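You operate a simulated robot arm through the tools that you are given. There is no shell and no other tool. Be economical: measure what you need, move in short steps, check, and stop when the job is done.

Carry out the task below with a simulated robot arm. There is one attempt and no reset: what you move stays moved.

TASK
Draw the tray in, swap its red spacer ring for the green one, slide it out and press READY.
Fine: the red ring goes on the table; the green lamp must be lit.
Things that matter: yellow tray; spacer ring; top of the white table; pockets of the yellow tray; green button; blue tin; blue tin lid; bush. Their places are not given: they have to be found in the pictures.

It is judged by the outcome, as a careful person would: the job done as asked, and still so three seconds after it is handed in. It fails if anything else is knocked over, pushed out of place, dropped, spilled or broken.

THE ROBOT
A 6-joint arm with a two-finger parallel gripper, fixed in place. Base frame: the origin is at the foot of the arm, x ahead of it, y to its left, z up. Lengths are in cm, angles in degrees, forces in N, time in s.
With the tool pointing down near the work surface it reaches from about 26 to 68 cm from the base axis. Its first joint turns from -66.0 to 66.0 degrees. Payload 2.9 kg.
Tool frame: the origin (TCP) lies between the finger pads and is the grasp point; the fingertips stand 3 cm ahead of it; z points along the fingers, y is the line along which they close. The gripper opens to 11 cm. The fingers are 2 cm wide and 1 cm thick; the gripper's body (4.8 by 11.2 cm) begins 5.5 cm behind the TCP.
Orientation is told as [roll, pitch, yaw] about the base's x, y, z axes, in that order, counted from this pose: with the fingers straight down and closing along the base's y, the tool's x points along the base's -x, its y along +y and its z along -z.

THE INTERFACE
- The arm moves only by the tool play_rows. Its argument "steps" is a list of rows, each an object of numbers (a shift or turn left out is 0, a gripper value left out holds the last): "dx", "dy", "dz": the shift along the tool's x, y, z in cm; "wx", "wy", "wz": the turn, a rotation vector about the tool's x, y, z in degrees; "fingers": the gripper command, from -1 (shut) to 1 (fully open), values between in proportion. In form: [{"dx": .., "dy": .., "dz": .., "wx": .., "wy": .., "wz": .., "fingers": ..}, ...]. A call has 1 to 10 rows; each row shifts and turns the commanded pose from where the row before left it, along the tool's axes as they then stand. A row lasts 0.2 s, in which the tool goes at most 5 cm and 8.6 degrees; a call with a longer step from one row to the next is refused whole, and so is a gripper value outside its range. A pose out of reach is approached as far as the arm can. The call stops where the force on the tool passes 70 N (or 10 N more than at its start, if that is more) or the arm is blocked; 0.2 s more then pass. The fingers move at their own pace (about 10.8 cm/s each) and stop on an object; they squeeze with about 27 N. The grip force told is the motor's: it shows also when the fingers shut on nothing. Time passes only in rows, and 0.2 s behind the last, so rows that do not move let the fingers close. It gives the time, the measured TCP pose, the force on the tool (base axes), the opening and the grip force at its end, in the units of the frame above (readings bear some noise).
- Cameras (640 x 400 px; columns grow to the right, rows downward): "scene" is fixed at [6.95, 41.99, 140.42]; the picture's right is [-0.85, -0.53, 0.00], its down [-0.19, 0.30, -0.93] and it looks along [0.49, -0.79, -0.36] (base axes); focal length 317 px, centre (320, 200). "wrist" rides on the gripper at [-3.6, 0, -5.7] in the tool frame; the picture's right is [0.00, -1.00, 0.00], its down [0.97, 0.00, -0.24] and it looks along [0.24, 0.00, 0.97] (tool axes); focal length 218 px, centre (320, 200).
- grab_frame(camera): a new picture of that camera. No time passes.
- point_at(camera, pixels): for up to 12 pixels [column, row] of the newest picture of that camera ("zoom" is the newest enlarged one), the place [x, y, z] in the base frame of the surface seen there, good to about 0.2 cm. No time passes.
- close_up(camera, box): a new picture of the part [left, top, right, bottom] of that camera's present view, enlarged. No time passes.
- job_done(): hands the job in; it is judged then, once.

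Work in short steps. Measure before you move; look again where a grasp or a placing could have gone wrong, and mend it. You have 80 turns and 38 pictures in all, the two below and enlarged ones among them. Open the gripper and draw the arm clear of the work before you hand the job in, unless the task says otherwise; then end with one line.

The tools are called as a command line: name --argument value ..., lists and objects as JSON in quotes. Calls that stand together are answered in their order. play_rows: Moves the arm, as the interface text tells. Its arguments: {"type":"object","properties":{"steps":{"type":"array","items":{"type":"object","properties":{"dx":{"type":"number"},"dy":{"type":"number"},"dz":{"type":"number"},"wx":{"type":"number"},"wy":{"type":"number"},"wz":{"type":"number"},"fingers":{"type":"number"}}}}},"required":["steps"]} The other tools are called the same way: grab_frame (camera) takes a picture; point_at (camera, pixels) gives the place of the surface under pixels of a picture; close_up (camera, box) takes an enlarged picture of a part of a camera's view; job_done () hands the job in.

At the start:

```text
t: 0.0
position: [19.63, -24.84, 121.84]
tool_rot: [0.0, 0.1, 0.0]
wrist_force: [0.0, -1.2, 0.0]
gripper_width: 11.0
grasp_force: 0.1
```

scene: 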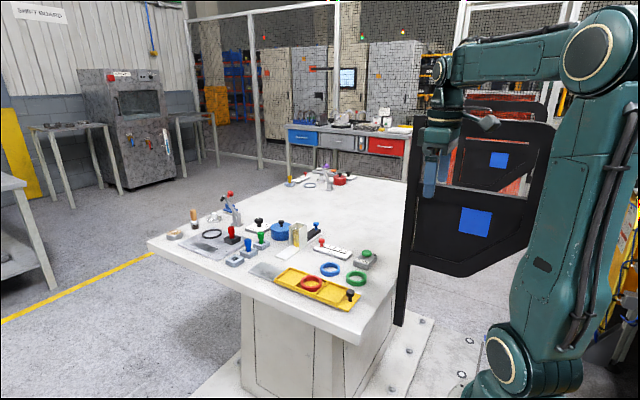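
wrist: 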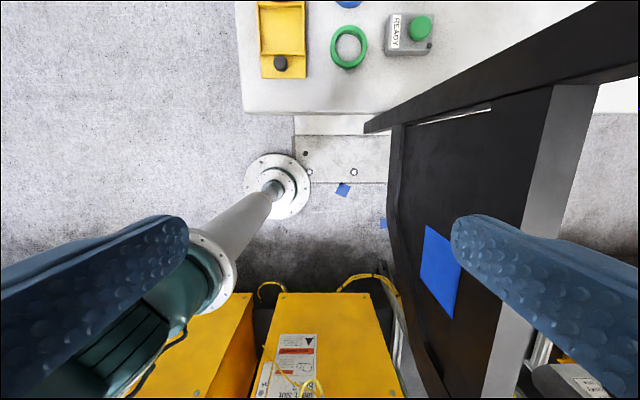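

I start with an enlarged view of the table front where the tray, rings and button stand.

close_up --camera "scene" --box '[230, 210, 400, 320]'

close_up --camera "scene" --box '[150, 160, 350, 290]'

```text
3.64 times, centred on (315, 265) of scene
```

zoom: 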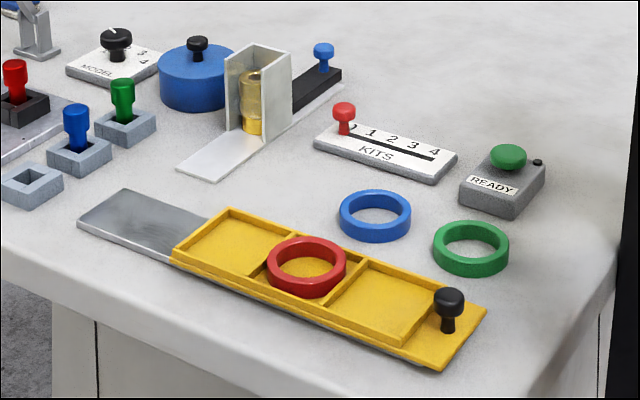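

```text
3.08 times, centred on (250, 225) of scene
```

zoom: 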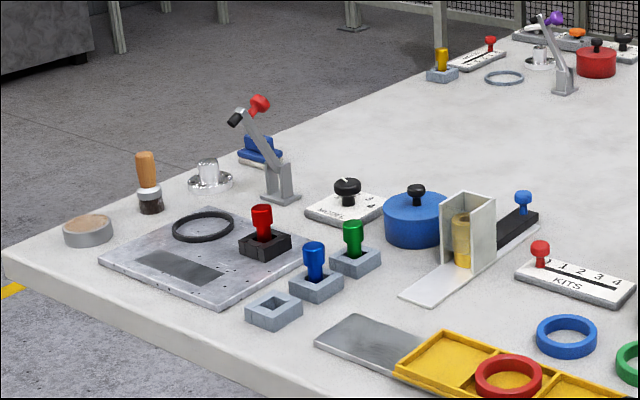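

point_at --camera "scene" --pixels '[[350.4, 291], [345.8, 310], [360, 294.7], [275, 281.5], [289.7, 268.2], [261.4, 262.8], [249.5, 271.9], [366.6, 252.6], [374.9, 254.4], [311.4, 284], [356.5, 278.5], [318, 240]]'

close_up --camera "scene" --box '[265, 240, 385, 315]'

```text
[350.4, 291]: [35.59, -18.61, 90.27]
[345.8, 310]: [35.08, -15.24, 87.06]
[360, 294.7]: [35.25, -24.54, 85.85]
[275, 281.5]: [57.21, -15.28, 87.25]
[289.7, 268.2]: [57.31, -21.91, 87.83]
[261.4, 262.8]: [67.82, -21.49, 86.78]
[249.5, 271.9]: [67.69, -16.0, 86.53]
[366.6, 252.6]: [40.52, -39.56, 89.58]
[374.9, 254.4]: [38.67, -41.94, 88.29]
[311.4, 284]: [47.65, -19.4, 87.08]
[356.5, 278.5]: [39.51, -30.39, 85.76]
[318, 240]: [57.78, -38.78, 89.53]
```

```text
5.33 times, centred on (325, 278) of scene
```

zoom: 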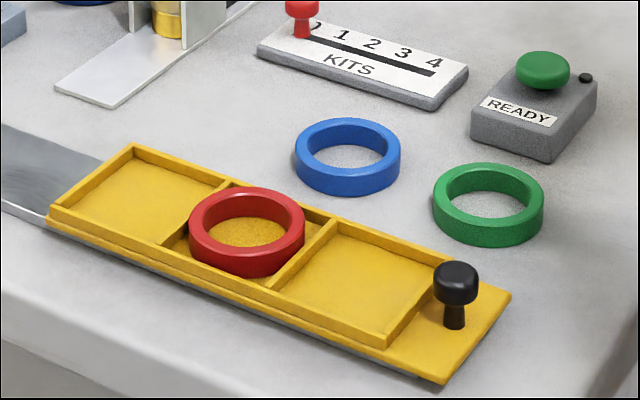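

The tray lies along x (35 to 57), its knob at the robot's end. I check the dark panel by the arm before moving.

point_at --camera "wrist" --pixels '[[370, 128], [500, 80], [630, 20], [560, 90], [400, 160], [480, 350], [250, 100], [280, 63], [420, 25], [348, 47], [290, 110]]'

```text
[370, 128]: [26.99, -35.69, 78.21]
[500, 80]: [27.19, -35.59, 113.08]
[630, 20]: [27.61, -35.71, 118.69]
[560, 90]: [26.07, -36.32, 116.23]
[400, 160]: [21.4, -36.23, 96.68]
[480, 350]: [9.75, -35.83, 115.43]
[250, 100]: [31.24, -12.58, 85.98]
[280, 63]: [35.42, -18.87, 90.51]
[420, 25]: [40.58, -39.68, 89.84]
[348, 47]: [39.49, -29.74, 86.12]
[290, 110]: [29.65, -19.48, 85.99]
```

play_rows --steps '[{"dx": -4.5, "dz": 1.5, "fingers": 0}, {"dx": -4.5, "dz": 1.5}, {"dx": -4.5, "dz": 1.5}, {"dx": -4.5, "dz": 1.5}, {"dx": -4.5, "dz": 1.5}, {"dx": -2, "dz": 1}]'

grab_frame --camera "wrist"

```text
t: 1.4
position: [44.33, -24.79, 113.33]
tool_rot: [0.0, 0.0, 0.0]
wrist_force: [-0.6, -0.3, -0.4]
gripper_width: 5.51
grasp_force: 0.1
```

```text
32 pictures are left
```

wrist: 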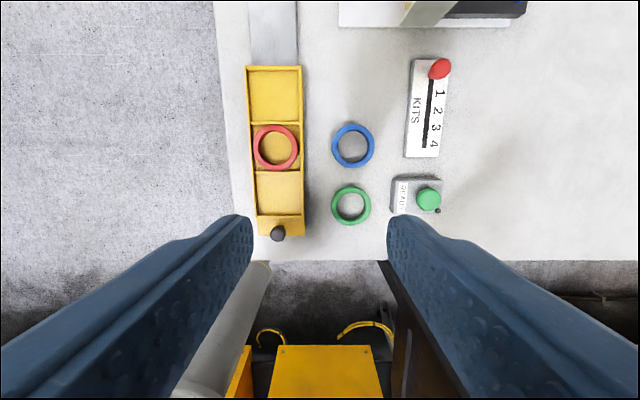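

close_up --camera "wrist" --box '[220, 0, 460, 250]'

point_at --camera "wrist" --pixels '[[277, 230], [288, 212], [254, 147], [298, 147], [275, 127], [276, 170], [332, 205], [370, 205], [351, 189], [351, 223], [273, 120], [273, 172]]'

```text
1.60 times, centred on (340, 125) of wrist
```

zoom: 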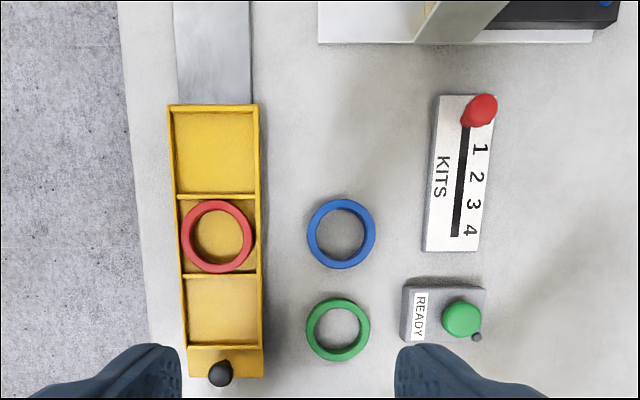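

```text
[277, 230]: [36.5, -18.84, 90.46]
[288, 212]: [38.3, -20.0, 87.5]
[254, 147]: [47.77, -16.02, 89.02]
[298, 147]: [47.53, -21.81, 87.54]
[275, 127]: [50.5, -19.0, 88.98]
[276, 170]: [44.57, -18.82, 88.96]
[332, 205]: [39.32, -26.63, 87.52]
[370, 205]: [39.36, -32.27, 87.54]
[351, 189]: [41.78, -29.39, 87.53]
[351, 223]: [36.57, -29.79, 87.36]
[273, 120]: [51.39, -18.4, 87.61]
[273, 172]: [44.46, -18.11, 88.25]
```

The knob is at about (36.0, -18.7), top z≈90.5. I go above it with the fingers 5.5 cm apart and come down in stages.

play_rows --steps '[{"dx": 2.8, "dy": 2, "dz": 3.5}, {"dx": 2.8, "dy": 2, "dz": 3.5}, {"dx": 2.75, "dy": 2.1, "dz": 3.5}, {"dz": 4}, {"dz": 3.5}]'

grab_frame --camera "wrist"

```text
t: 2.6
position: [35.96, -18.76, 95.36]
tool_rot: [0.0, 0.0, 0.0]
wrist_force: [-0.2, 0.0, -0.4]
gripper_width: 5.45
grasp_force: 0.0
```

```text
30 pictures are left
```

wrist: 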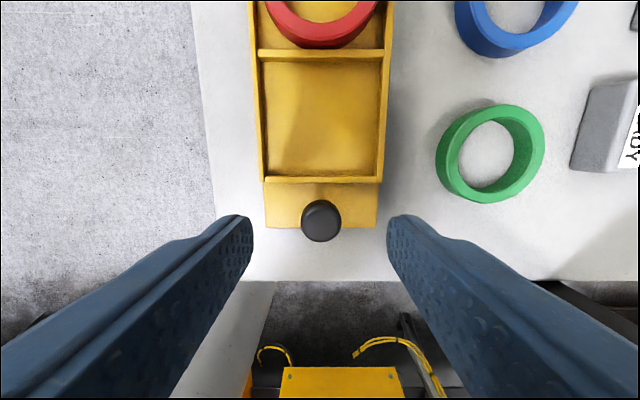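

point_at --camera "wrist" --pixels '[[320, 214], [320, 205], [302, 218], [338, 218], [290, 215], [320, 120], [320, 182], [300, 270], [490, 110], [490, 195], [440, 150], [542, 148]]'

```text
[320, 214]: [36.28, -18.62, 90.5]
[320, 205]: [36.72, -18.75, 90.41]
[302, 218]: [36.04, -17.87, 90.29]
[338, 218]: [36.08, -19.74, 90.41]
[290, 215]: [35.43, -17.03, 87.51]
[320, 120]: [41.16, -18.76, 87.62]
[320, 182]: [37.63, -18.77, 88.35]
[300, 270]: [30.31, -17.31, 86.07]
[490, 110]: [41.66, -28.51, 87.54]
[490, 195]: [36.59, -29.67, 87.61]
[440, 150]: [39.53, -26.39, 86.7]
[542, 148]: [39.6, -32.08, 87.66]
```

Knob centre is (36.0, -18.8), end plate z 87.5. I lower to z≈91 (tips 88.0) and close.

play_rows --steps '[{"dz": 2.3}, {"dz": 2}, {"fingers": -1}, {}, {}]'

```text
t: 3.8
position: [35.83, -18.74, 91.04]
tool_rot: [0.1, -0.1, 0.0]
wrist_force: [-0.4, 0.9, -3.3]
gripper_width: 2.11
grasp_force: 44.9
```

The knob is held (2.1 cm). I pull gently towards the robot.

play_rows --steps '[{"dx": 0.5}, {"dx": 0.5}, {"dx": 0.5}]'

close_up --camera "scene" --box '[230, 210, 400, 320]'

```text
t: 4.6
position: [34.93, -18.86, 91.2]
tool_rot: [-0.2, -0.8, 0.2]
wrist_force: [32.0, 5.7, 3.8]
gripper_width: 2.17
grasp_force: 45.2
```

```text
3.64 times, centred on (315, 265) of scene
```

zoom: 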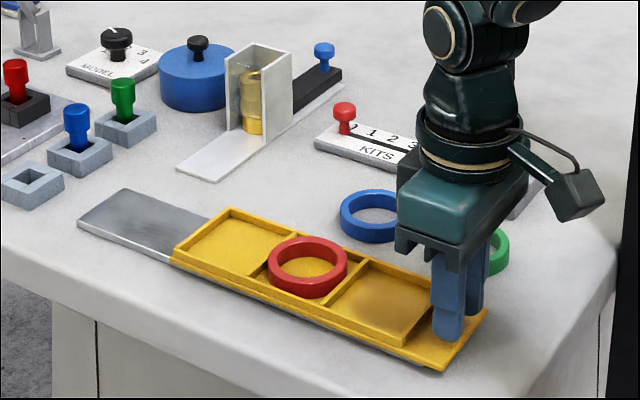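

32 N and the tray has not moved: it is against a stop this way (or sticks). I test the other direction slightly.

play_rows --steps '[{"dx": -0.6}, {"dx": -0.6}, {"dx": -0.5}, {"dx": -0.5}]'

close_up --camera "scene" --box '[230, 210, 400, 320]'

```text
t: 5.6
position: [36.49, -18.69, 91.03]
tool_rot: [-0.1, 0.1, -0.1]
wrist_force: [-1.0, 0.1, 28.3]
gripper_width: 2.12
grasp_force: 45.3
```

```text
3.64 times, centred on (315, 265) of scene
```

zoom: 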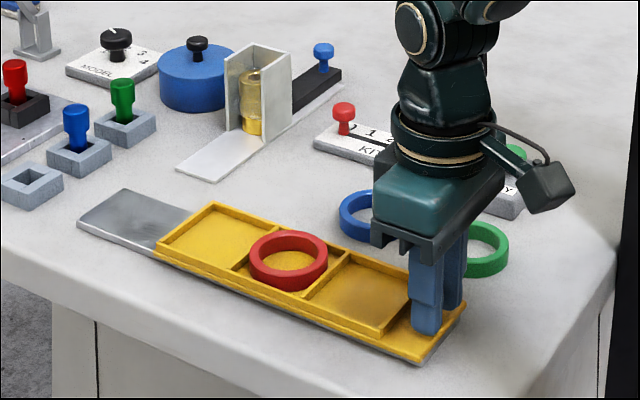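

Moving away is easy. I slide it further along the rail to learn the travel and see what is beneath.

play_rows --steps '[{"dz": -0.2, "dx": -0.8}, {"dx": -1}, {"dx": -1}, {"dx": -1}, {"dx": -1}]'

grab_frame --camera "scene"

```text
t: 6.8
position: [41.45, -18.77, 90.98]
tool_rot: [0.0, 0.2, -0.1]
wrist_force: [-0.2, -11.7, -22.1]
gripper_width: 2.12
grasp_force: 45.5
```

```text
27 pictures are left
```

scene: 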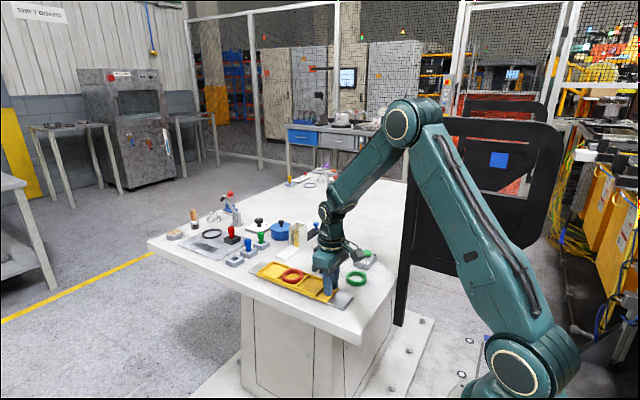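

The rail shows at the front now as well. I go on to the far stop and look for marks.

play_rows --steps '[{"dx": -1}, {"dx": -1}, {"dx": -1}, {"dx": -1}, {"dx": -0.7}, {"dx": -0.5}, {"dx": -0.5}]'

close_up --camera "scene" --box '[230, 210, 400, 320]'

```text
t: 8.4
position: [46.44, -18.73, 91.22]
tool_rot: [0.1, 0.9, -0.4]
wrist_force: [-43.2, -11.2, 9.8]
gripper_width: 2.1
grasp_force: 45.0
```

```text
3.64 times, centred on (315, 265) of scene
```

zoom: 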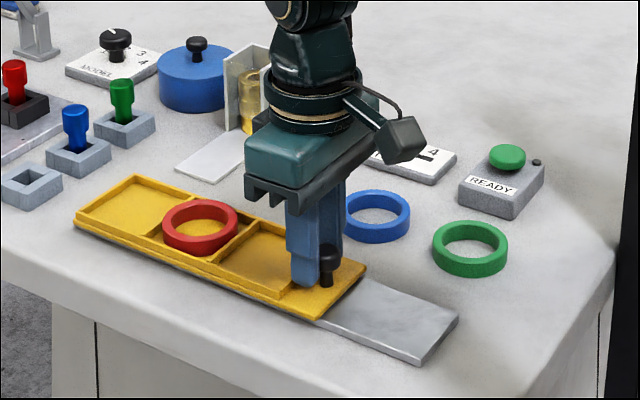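

Far stop reached (-43 N); no marks. The tray began at its near stop, so "in" is this far position, and "out" is back to the near one. I relax, open, and lift off to look at the ring.

play_rows --steps '[{"dx": 0.5, "fingers": -0.3}, {}, {"dz": -4}, {"dz": -4}, {"dx": -3, "dz": -3}, {"dx": -3, "fingers": -0.3}]'

grab_frame --camera "wrist"

```text
t: 9.8
position: [52.58, -18.69, 102.37]
tool_rot: [0.0, 0.0, 0.0]
wrist_force: [0.1, 0.4, -0.1]
gripper_width: 3.82
grasp_force: 0.1
```

```text
25 pictures are left
```

wrist: 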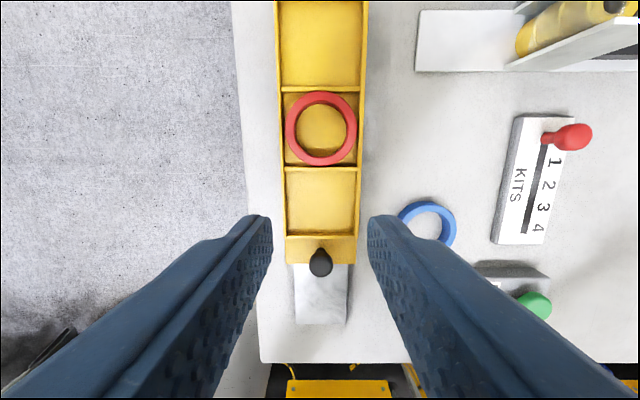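

point_at --camera "wrist" --pixels '[[288, 128], [354, 128], [321, 96], [321, 161], [292, 128], [350, 128], [321, 128], [320, 168], [320, 89], [281, 128], [362, 128], [320, 257]]'

close_up --camera "wrist" --box '[270, 80, 375, 175]'

```text
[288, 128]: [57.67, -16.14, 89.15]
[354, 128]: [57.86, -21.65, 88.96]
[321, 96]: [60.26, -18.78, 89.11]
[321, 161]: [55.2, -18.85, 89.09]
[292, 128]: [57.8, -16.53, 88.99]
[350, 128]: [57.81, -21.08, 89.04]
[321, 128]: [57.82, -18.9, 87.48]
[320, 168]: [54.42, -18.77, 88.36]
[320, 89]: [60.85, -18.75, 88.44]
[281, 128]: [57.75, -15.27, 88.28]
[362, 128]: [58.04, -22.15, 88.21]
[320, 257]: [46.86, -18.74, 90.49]
```

```text
4.21 times, centred on (322, 128) of wrist
```

zoom: 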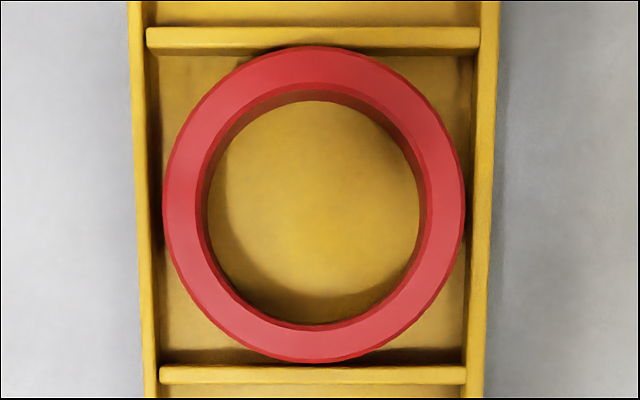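

The ring: centre (57.7, -18.85), outer ≈5.8, hole ≈4.3, z 87.5–89.05. The pocket walls leave no room outside, so I go into the hole with shut fingers and spread them.

play_rows --steps '[{"dx": -2.5, "fingers": -1}, {"dx": -2.6, "dy": -0.15}, {"dz": 4}, {"dz": 3}]'

grab_frame --camera "wrist"

```text
t: 10.8
position: [57.62, -18.9, 95.14]
tool_rot: [0.0, 0.0, -0.1]
wrist_force: [0.1, 0.1, 0.4]
gripper_width: 0.01
grasp_force: 26.6
```

```text
23 pictures are left
```

wrist: 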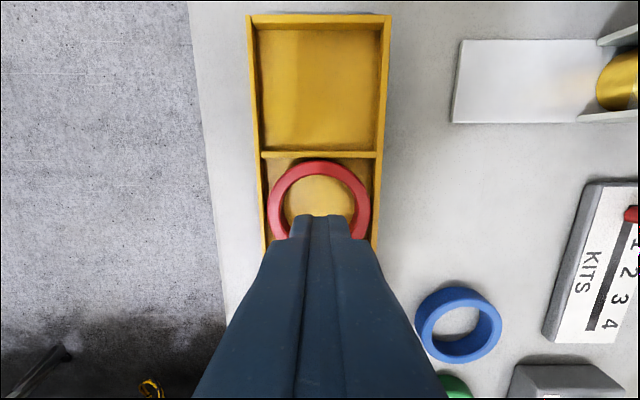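

play_rows --steps '[{"dz": 2.2}, {"dz": 1.0}, {"dz": 0.9}, {"fingers": -0.8}, {"fingers": -0.65}, {"fingers": -0.4}, {}]'

```text
t: 12.4
position: [57.64, -18.93, 90.99]
tool_rot: [0.0, 0.1, 0.0]
wrist_force: [-0.5, 0.1, 0.2]
gripper_width: 2.02
grasp_force: 0.1
```

The fingers stopped at 2.0 cm, spread against the hole. I lift slowly.

play_rows --steps '[{"dz": -0.7}, {"dz": -1}, {"dz": -2}, {"dz": -3}]'

grab_frame --camera "wrist"

```text
t: 13.4
position: [57.66, -18.82, 97.74]
tool_rot: [-0.1, -0.1, -0.1]
wrist_force: [-0.2, -0.8, 0.6]
gripper_width: 2.02
grasp_force: 0.0
```

```text
22 pictures are left
```

wrist: 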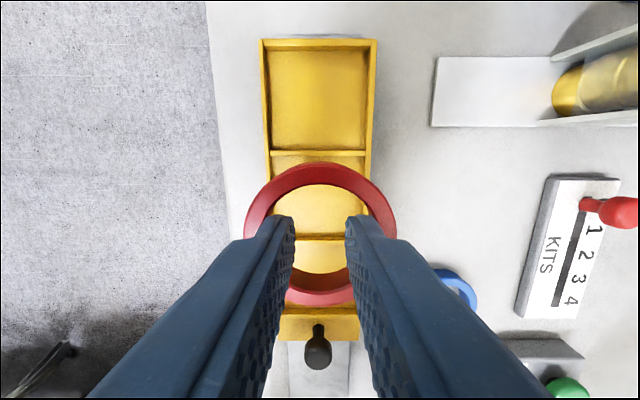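

The ring is held. I measure the free area between tray, blue ring and the bush holder for the red ring.

point_at --camera "wrist" --pixels '[[433, 124], [437, 60], [548, 124], [552, 50], [580, 45], [637, 105], [547, 180], [518, 315], [465, 275], [372, 150], [400, 150], [450, 200]]'

```text
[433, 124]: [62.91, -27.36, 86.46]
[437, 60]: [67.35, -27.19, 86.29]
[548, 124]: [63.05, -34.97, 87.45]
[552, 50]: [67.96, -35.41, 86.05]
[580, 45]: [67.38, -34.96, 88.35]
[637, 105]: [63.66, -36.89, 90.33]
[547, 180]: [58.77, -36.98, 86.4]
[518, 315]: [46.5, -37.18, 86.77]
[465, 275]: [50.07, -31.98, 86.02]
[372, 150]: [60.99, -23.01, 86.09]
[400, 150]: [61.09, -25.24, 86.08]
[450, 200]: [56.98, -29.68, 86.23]
```

Free spot at (56, -28.5). I carry the red ring there and lower to z≈89.7.

play_rows --steps '[{"dx": 0.8, "dy": -3.2}, {"dx": 0.9, "dy": -3.2}, {"dy": -3.2}, {"dz": 4}, {"dz": 2.5}, {"dz": 1}, {"dz": 0.5}]'

```text
t: 15.0
position: [55.98, -28.47, 89.75]
tool_rot: [0.0, 0.1, 0.0]
wrist_force: [1.1, 0.4, -0.1]
gripper_width: 2.01
grasp_force: 0.1
```

play_rows --steps '[{"dz": 0.12}, {"fingers": -0.8}, {"fingers": -0.85}, {"dz": -2}, {"dz": -4}, {"dz": -4}]'

grab_frame --camera "wrist"

```text
t: 16.4
position: [55.99, -28.74, 99.61]
tool_rot: [0.0, 0.1, -0.1]
wrist_force: [-0.4, 0.3, 0.3]
gripper_width: 0.82
grasp_force: 0.1
```

```text
21 pictures are left
```

wrist: 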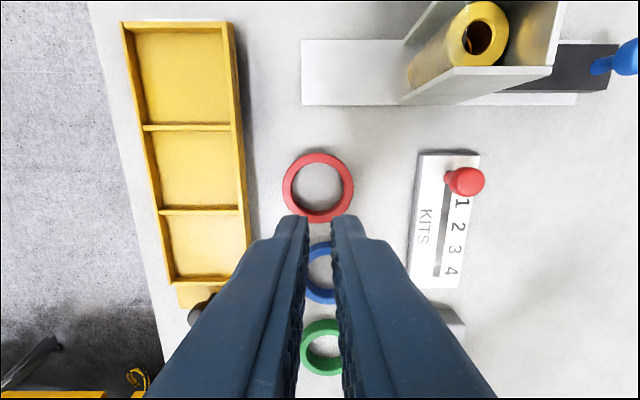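

The red ring lies flat on the table. I move above the green ring at about (39.15, -29.4).

play_rows --steps '[{"dx": 4.2, "dy": -0.3, "fingers": -1}, {"dx": 4.2, "dy": -0.3}, {"dx": 4.2}, {"dx": 2.2}]'

grab_frame --camera "wrist"

```text
t: 17.4
position: [41.13, -29.01, 99.74]
tool_rot: [-0.1, 0.0, 0.1]
wrist_force: [0.1, -0.1, -0.3]
gripper_width: 0.0
grasp_force: 27.2
```

```text
20 pictures are left
```

wrist: 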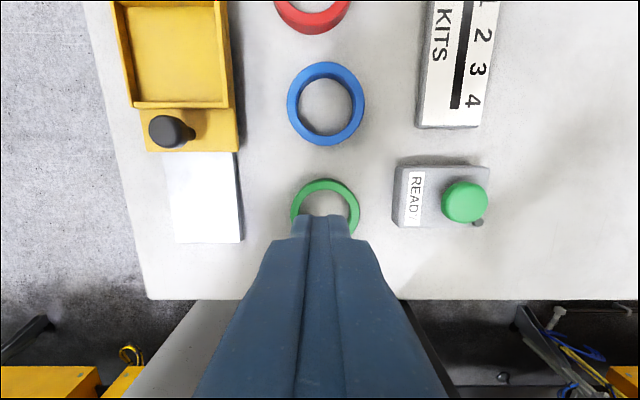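

point_at --camera "wrist" --pixels '[[325, 181], [325, 184], [294, 212], [357, 212], [300, 195], [350, 195], [462, 202], [479, 222], [462, 185], [175, 120], [190, 240]]'

```text
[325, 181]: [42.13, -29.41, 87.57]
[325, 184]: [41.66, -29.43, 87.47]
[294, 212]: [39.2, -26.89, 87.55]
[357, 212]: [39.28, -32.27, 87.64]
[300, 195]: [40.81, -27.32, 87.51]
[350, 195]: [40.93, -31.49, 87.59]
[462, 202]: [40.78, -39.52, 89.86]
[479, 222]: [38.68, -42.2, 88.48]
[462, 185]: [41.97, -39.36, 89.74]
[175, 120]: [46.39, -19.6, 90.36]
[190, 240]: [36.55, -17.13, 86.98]
```

Green ring centre is (39.25, -29.5). I go down into it (tips 86.6) and spread.

play_rows --steps '[{"dx": 1.88, "dy": -0.5, "dz": 2}, {"dz": 3}, {"dz": 2.5}, {"dz": 1.5}, {"dz": 1.05}, {"fingers": -0.8}, {"fingers": -0.65}, {"fingers": -0.4}, {}]'

```text
t: 19.4
position: [39.27, -29.6, 89.63]
tool_rot: [0.0, 0.1, -0.1]
wrist_force: [-0.1, 0.9, -1.0]
gripper_width: 1.96
grasp_force: 0.1
```

Gripped (1.96 cm). I lift and carry it above the empty middle pocket at (57.65, -18.8).

play_rows --steps '[{"dz": -1}, {"dz": -3}, {"dz": -4}, {"dx": -3.7, "dy": 2.16}, {"dx": -3.7, "dy": 2.16}, {"dx": -3.7, "dy": 2.16}, {"dx": -3.7, "dy": 2.16}, {"dx": -3.6, "dy": 2.16}, {}]'

grab_frame --camera "wrist"

close_up --camera "scene" --box '[230, 210, 400, 320]'

```text
t: 21.4
position: [57.69, -18.76, 97.63]
tool_rot: [0.0, 0.0, 0.0]
wrist_force: [-0.8, 0.8, -0.5]
gripper_width: 2.01
grasp_force: 0.1
```

```text
19 pictures are left
```

wrist: 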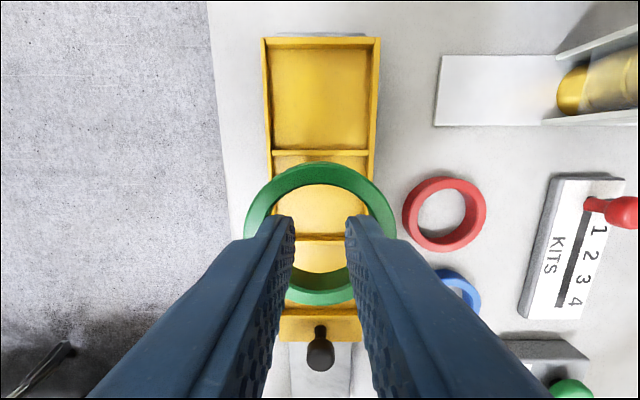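

```text
3.64 times, centred on (315, 265) of scene
```

zoom: 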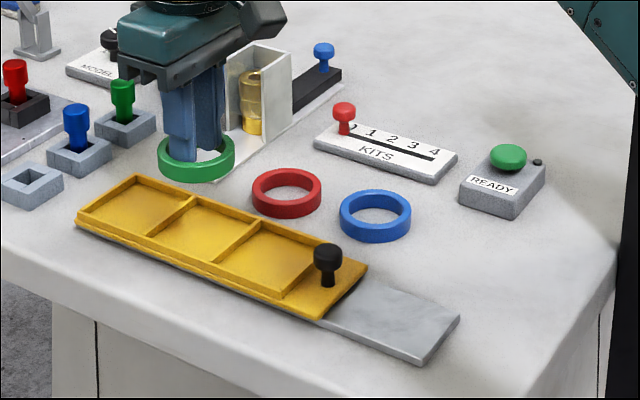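

Aligned with the tray. I lower into the pocket, watching the force.

play_rows --steps '[{"dz": 3, "dy": -0.05}, {"dz": 2}, {"dz": 0.8}, {"dz": 0.5}, {"dz": 0.3}]'

```text
t: 22.6
position: [57.76, -18.81, 91.29]
tool_rot: [-0.1, -0.3, -0.1]
wrist_force: [-6.8, 0.7, 25.1]
gripper_width: 2.02
grasp_force: 0.1
```

Contact at z 91.29 (25 N), about floor depth. I ease off, release and look.

play_rows --steps '[{"dz": -0.2}, {"fingers": -0.8}, {"fingers": -0.85}, {"dz": -2}, {"dz": -4}, {"dz": -2, "dx": 4}]'

close_up --camera "wrist" --box '[220, 0, 420, 200]'

close_up --camera "scene" --box '[230, 240, 340, 310]'

```text
t: 24.0
position: [53.73, -19.0, 99.3]
tool_rot: [0.0, 0.1, -0.1]
wrist_force: [0.4, 0.0, 0.3]
gripper_width: 0.82
grasp_force: 0.0
```

```text
2.00 times, centred on (320, 100) of wrist
```

zoom: 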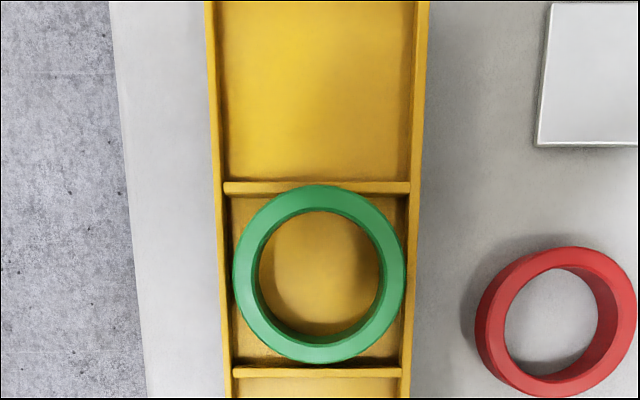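

```text
5.71 times, centred on (285, 275) of scene
```

zoom: 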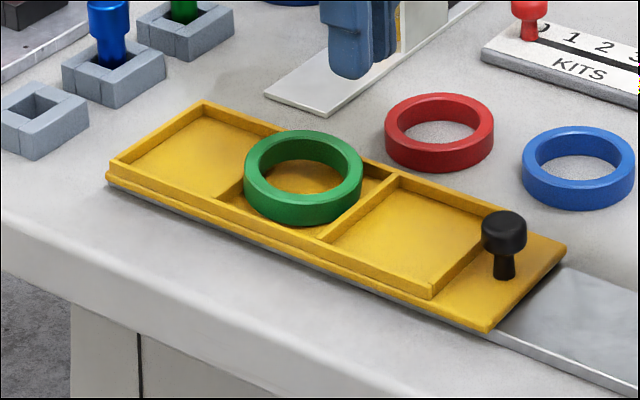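

point_at --camera "zoom" --pixels '[[252, 165], [305, 136], [356, 170], [300, 197], [265, 185], [340, 146], [345, 188], [395, 178], [239, 198], [275, 143]]'

```text
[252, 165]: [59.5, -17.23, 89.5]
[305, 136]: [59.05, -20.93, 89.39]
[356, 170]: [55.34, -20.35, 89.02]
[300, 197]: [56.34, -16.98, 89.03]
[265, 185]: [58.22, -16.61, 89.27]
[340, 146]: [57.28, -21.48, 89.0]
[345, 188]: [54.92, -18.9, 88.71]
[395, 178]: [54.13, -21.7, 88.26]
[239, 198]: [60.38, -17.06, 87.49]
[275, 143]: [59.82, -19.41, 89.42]
```

The green ring is tilted: far rim z 89.5, near 88.8, so it rests on the far divider, about 0.25 cm too far out. I go back in, grip, lift a little, shift and lower again.

play_rows --steps '[{"dx": -4.05, "dy": 0.1, "fingers": -1}, {"dz": 4}, {"dz": 2}, {"dz": 1.9}, {"fingers": -0.8}, {"fingers": -0.65}, {"fingers": -0.4}, {}, {"dz": -1}]'

```text
t: 26.0
position: [57.66, -18.79, 92.35]
tool_rot: [0.0, 0.1, 0.1]
wrist_force: [0.5, 0.1, 0.1]
gripper_width: 2.02
grasp_force: 0.1
```

play_rows --steps '[{"dx": 0.15}, {"dz": 0.5}, {"dz": 0.4}, {"dz": 0.2}, {"dz": 0.15}]'

```text
t: 27.2
position: [57.54, -18.74, 91.25]
tool_rot: [0.0, -0.2, 0.1]
wrist_force: [-3.6, 1.0, 11.0]
gripper_width: 2.01
grasp_force: 0.1
```

Light contact (11 N) still; I edge it towards the robot in small steps while pressing lightly.

play_rows --steps '[{"dx": 0.08}, {"dx": 0.08, "dz": 0.05}, {}]'

```text
t: 28.0
position: [57.48, -18.67, 91.2]
tool_rot: [0.1, -0.1, -0.1]
wrist_force: [0.5, -1.7, 11.8]
gripper_width: 2.02
grasp_force: 0.1
```

play_rows --steps '[{"dz": -0.1}, {"fingers": -0.8}, {"fingers": -0.85}, {"dz": -2}, {"dz": -4}, {"dz": -2, "dx": 4}]'

close_up --camera "scene" --box '[230, 240, 340, 310]'

point_at --camera "zoom" --pixels '[[252, 165], [305, 138], [356, 170], [300, 199], [265, 185], [340, 148], [345, 188], [275, 145]]'

```text
t: 29.4
position: [53.36, -18.83, 99.13]
tool_rot: [0.1, 0.1, 0.0]
wrist_force: [-0.3, -0.5, -0.4]
gripper_width: 0.81
grasp_force: 0.0
```

```text
5.71 times, centred on (285, 275) of scene
```

zoom: 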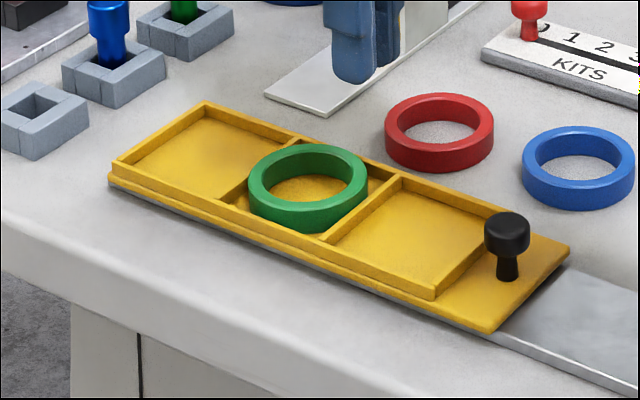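

```text
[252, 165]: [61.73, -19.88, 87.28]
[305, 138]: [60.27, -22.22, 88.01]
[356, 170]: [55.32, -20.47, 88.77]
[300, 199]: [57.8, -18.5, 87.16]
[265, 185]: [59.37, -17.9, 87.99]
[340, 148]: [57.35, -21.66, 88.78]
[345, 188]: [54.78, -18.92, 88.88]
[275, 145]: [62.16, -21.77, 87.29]
```

It dropped into the pocket; I check the rim heights.

point_at --camera "zoom" --pixels '[[303, 149], [255, 182], [362, 175], [300, 208], [265, 160], [345, 200], [345, 157], [270, 200]]'

```text
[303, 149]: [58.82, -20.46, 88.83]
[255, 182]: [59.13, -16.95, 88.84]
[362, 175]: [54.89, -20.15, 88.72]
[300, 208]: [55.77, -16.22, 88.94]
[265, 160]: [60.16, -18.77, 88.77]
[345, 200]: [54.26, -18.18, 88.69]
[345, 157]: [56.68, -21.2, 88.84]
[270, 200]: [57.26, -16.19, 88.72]
```

Seated level (88.7–88.9 all round). Now the knob's present place.

point_at --camera "zoom" --pixels '[[506, 220], [506, 232], [506, 262], [490, 230], [524, 230]]'

play_rows --steps '[{"dx": 3.5, "fingers": 0}, {"dx": 3.4}, {"dz": 3.5}]'

grab_frame --camera "wrist"

```text
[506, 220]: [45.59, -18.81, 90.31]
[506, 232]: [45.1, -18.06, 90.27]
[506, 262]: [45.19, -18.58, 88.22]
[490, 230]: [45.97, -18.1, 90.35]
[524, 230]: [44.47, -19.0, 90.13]
```

```text
t: 30.2
position: [46.44, -18.73, 95.76]
tool_rot: [0.0, 0.0, 0.0]
wrist_force: [0.7, -0.3, 0.0]
gripper_width: 5.5
grasp_force: 0.0
```

```text
14 pictures are left
```

wrist: 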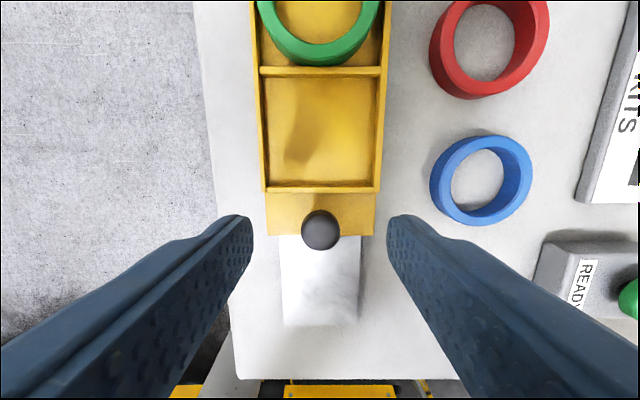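

point_at --camera "wrist" --pixels '[[320, 225], [320, 214], [303, 227], [338, 227]]'

```text
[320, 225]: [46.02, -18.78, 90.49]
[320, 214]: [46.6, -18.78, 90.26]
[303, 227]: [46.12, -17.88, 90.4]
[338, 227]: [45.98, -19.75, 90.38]
```

play_rows --steps '[{"dx": 0.7}, {"dz": 2.5}, {"dz": 2.2}, {"fingers": -1}, {}, {}]'

play_rows --steps '[{"dx": 0.6}, {"dx": 1}, {"dx": 1.2}, {"dx": 1.2}, {"dx": 1.2}, {"dx": 1.2}, {"dx": 1.2}, {"dx": 1}]'

```text
t: 31.6
position: [45.89, -18.86, 90.85]
tool_rot: [0.1, -0.1, -0.1]
wrist_force: [-0.8, -5.9, -2.1]
gripper_width: 2.14
grasp_force: 45.0
```

```text
t: 33.4
position: [37.19, -18.81, 91.02]
tool_rot: [0.0, -0.1, -0.1]
wrist_force: [1.0, -5.0, -6.6]
gripper_width: 2.08
grasp_force: 45.3
```

play_rows --steps '[{"dx": 0.6}, {"dx": 0.5}, {"dx": 0.4}, {"dx": 0.3}]'

```text
t: 34.4
position: [35.86, -18.86, 91.0]
tool_rot: [-0.1, -0.6, 0.2]
wrist_force: [27.8, -5.7, -15.7]
gripper_width: 2.16
grasp_force: 44.6
```

Near stop reached (28 N). I release, lift, shut the fingers and go above the READY button at (40.6, -39.6).

play_rows --steps '[{"dx": -0.25, "fingers": -0.1}, {}, {"dz": -4}, {"dz": -4}, {"dz": -4, "fingers": -1}, {"dx": -2.4, "dy": -4.2}, {"dx": -2.4, "dy": -4.2}, {"dy": -4.2}, {"dy": -4.2}]'

grab_frame --camera "scene"

grab_frame --camera "wrist"

```text
t: 36.4
position: [40.23, -35.6, 102.97]
tool_rot: [-0.1, 0.0, 0.0]
wrist_force: [0.1, -0.3, 0.5]
gripper_width: 0.02
grasp_force: 27.2
```

```text
13 pictures are left
```

scene: 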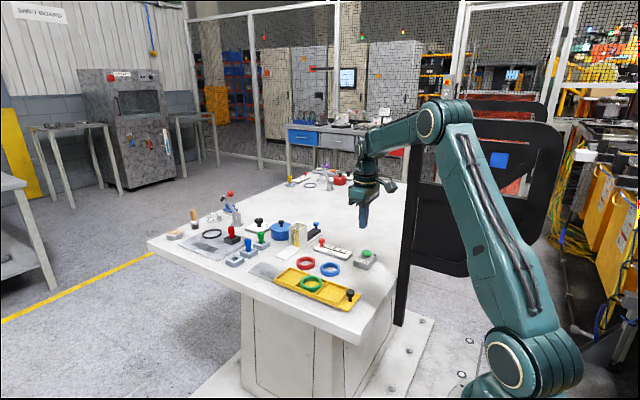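

```text
12 pictures are left
```

wrist: 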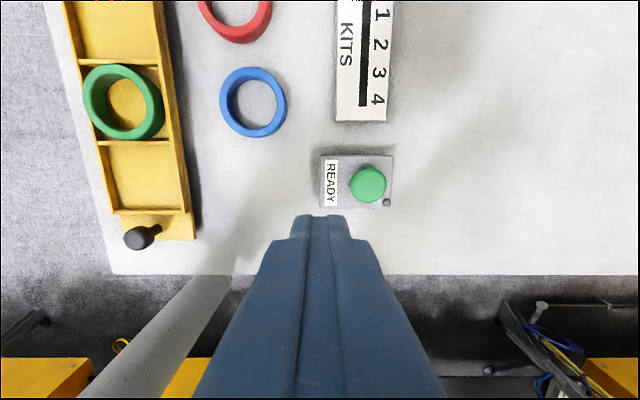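

point_at --camera "wrist" --pixels '[[368, 184], [352, 184], [385, 184], [368, 169], [368, 200], [387, 203]]'

play_rows --steps '[{"dy": -2, "dz": 2}, {"dx": -0.2, "dy": -2, "dz": 3}, {"dz": 3}]'

```text
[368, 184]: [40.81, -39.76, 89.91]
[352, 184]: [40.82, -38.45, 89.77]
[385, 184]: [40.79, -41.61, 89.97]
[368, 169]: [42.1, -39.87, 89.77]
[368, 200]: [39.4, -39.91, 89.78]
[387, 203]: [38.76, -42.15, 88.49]
```

```text
t: 37.2
position: [40.61, -39.58, 94.95]
tool_rot: [0.0, 0.0, 0.0]
wrist_force: [-0.3, -0.2, -0.1]
gripper_width: 0.02
grasp_force: 27.3
```

Button centre (40.78, -39.95), top 89.9; tips at 91.95. I press down in small steps.

play_rows --steps '[{"dx": -0.15, "dy": -0.35, "dz": 1}, {"dz": 0.9}, {"dz": 0.3}, {"dz": 0.2}]'

close_up --camera "scene" --box '[335, 235, 400, 280]'

```text
t: 38.2
position: [40.77, -39.97, 92.56]
tool_rot: [0.0, 0.0, 0.0]
wrist_force: [0.7, -0.1, 1.9]
gripper_width: 0.0
grasp_force: 27.0
```

```text
8.89 times, centred on (368, 258) of scene
```

zoom: 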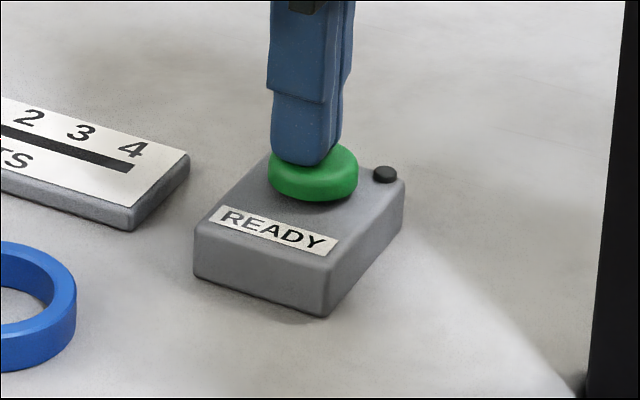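

Touching (1.9 N), lamp dark. I press further.

play_rows --steps '[{"dz": 0.15}, {"dz": 0.15}, {"dz": 0.15}, {"dz": 0.1}]'

close_up --camera "scene" --box '[335, 235, 400, 280]'

```text
t: 39.2
position: [40.75, -40.02, 92.23]
tool_rot: [-0.1, -0.1, -0.1]
wrist_force: [-2.1, 4.9, 20.1]
gripper_width: 0.0
grasp_force: 26.7
```

```text
8.89 times, centred on (368, 258) of scene
```

zoom: 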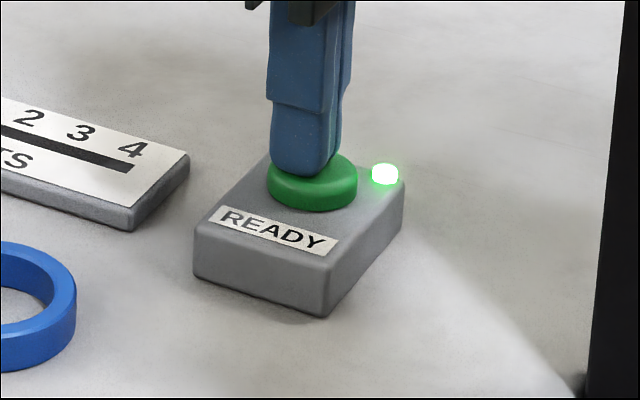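

The lamp is lit with the tray slid out. I lift off and draw the arm clear, then check that all stays so.

play_rows --steps '[{"dz": -3}, {"dz": -4}, {"dz": -4}, {"dz": -4, "dy": 3}, {"dx": 4, "dy": 4, "dz": -3}, {"dx": 4, "dy": 4, "dz": -2, "fingers": 0.5}, {"dx": 4, "dy": 3}, {"dx": 4}, {}]'

close_up --camera "scene" --box '[230, 210, 400, 320]'

```text
refused: row 5 steps farther than a row can; nothing moved
```

```text
3.64 times, centred on (315, 265) of scene
```

zoom: 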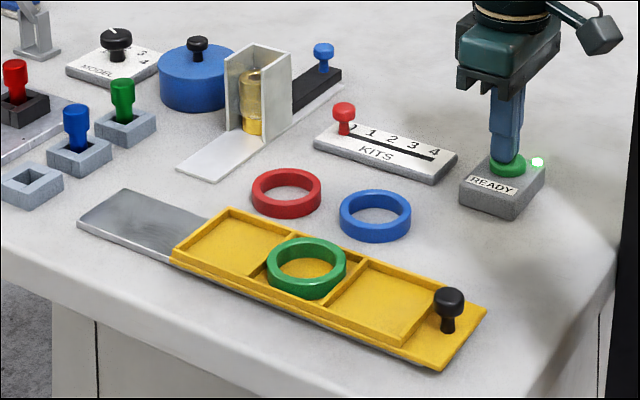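

That call was refused for a step that was too long; I retry with shorter ones.

play_rows --steps '[{"dz": -3}, {"dz": -4}, {"dz": -4}, {"dz": -3, "dy": 3}, {"dx": 2, "dy": 3.5, "dz": -2}, {"dx": 2, "dy": 3.5, "dz": -2, "fingers": 0.3}, {"dx": 2, "dy": 3}, {"dx": 2}, {}]'

close_up --camera "scene" --box '[230, 210, 400, 320]'

```text
t: 41.2
position: [32.84, -26.87, 110.06]
tool_rot: [0.1, 0.0, 0.0]
wrist_force: [0.0, -0.2, -0.3]
gripper_width: 7.14
grasp_force: 0.1
```

```text
3.64 times, centred on (315, 265) of scene
```

zoom: 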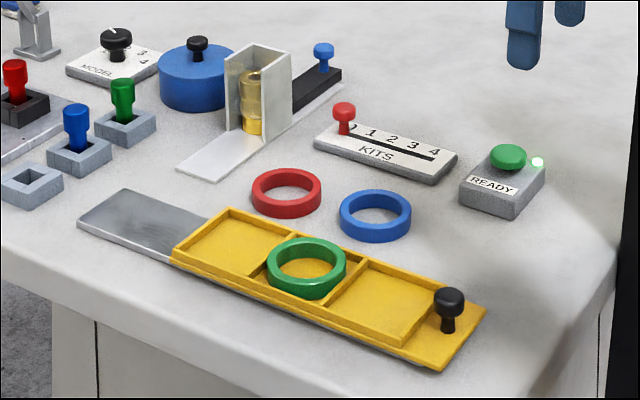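

The lamp stays lit, the green ring sits in the tray at its out stop, the red ring is on the table, and the arm is clear. I hand in.

job_done

```text
The job is handed in.
```

I handed the job in with the green ring level in the tray's middle pocket, the red ring flat on the table, the tray at its near stop, and READY pressed with its lamp lit. One point is my reading: the rail has no in/out marks and the tray began at its near stop, so I took "in" as the far end and "out" as the near one.
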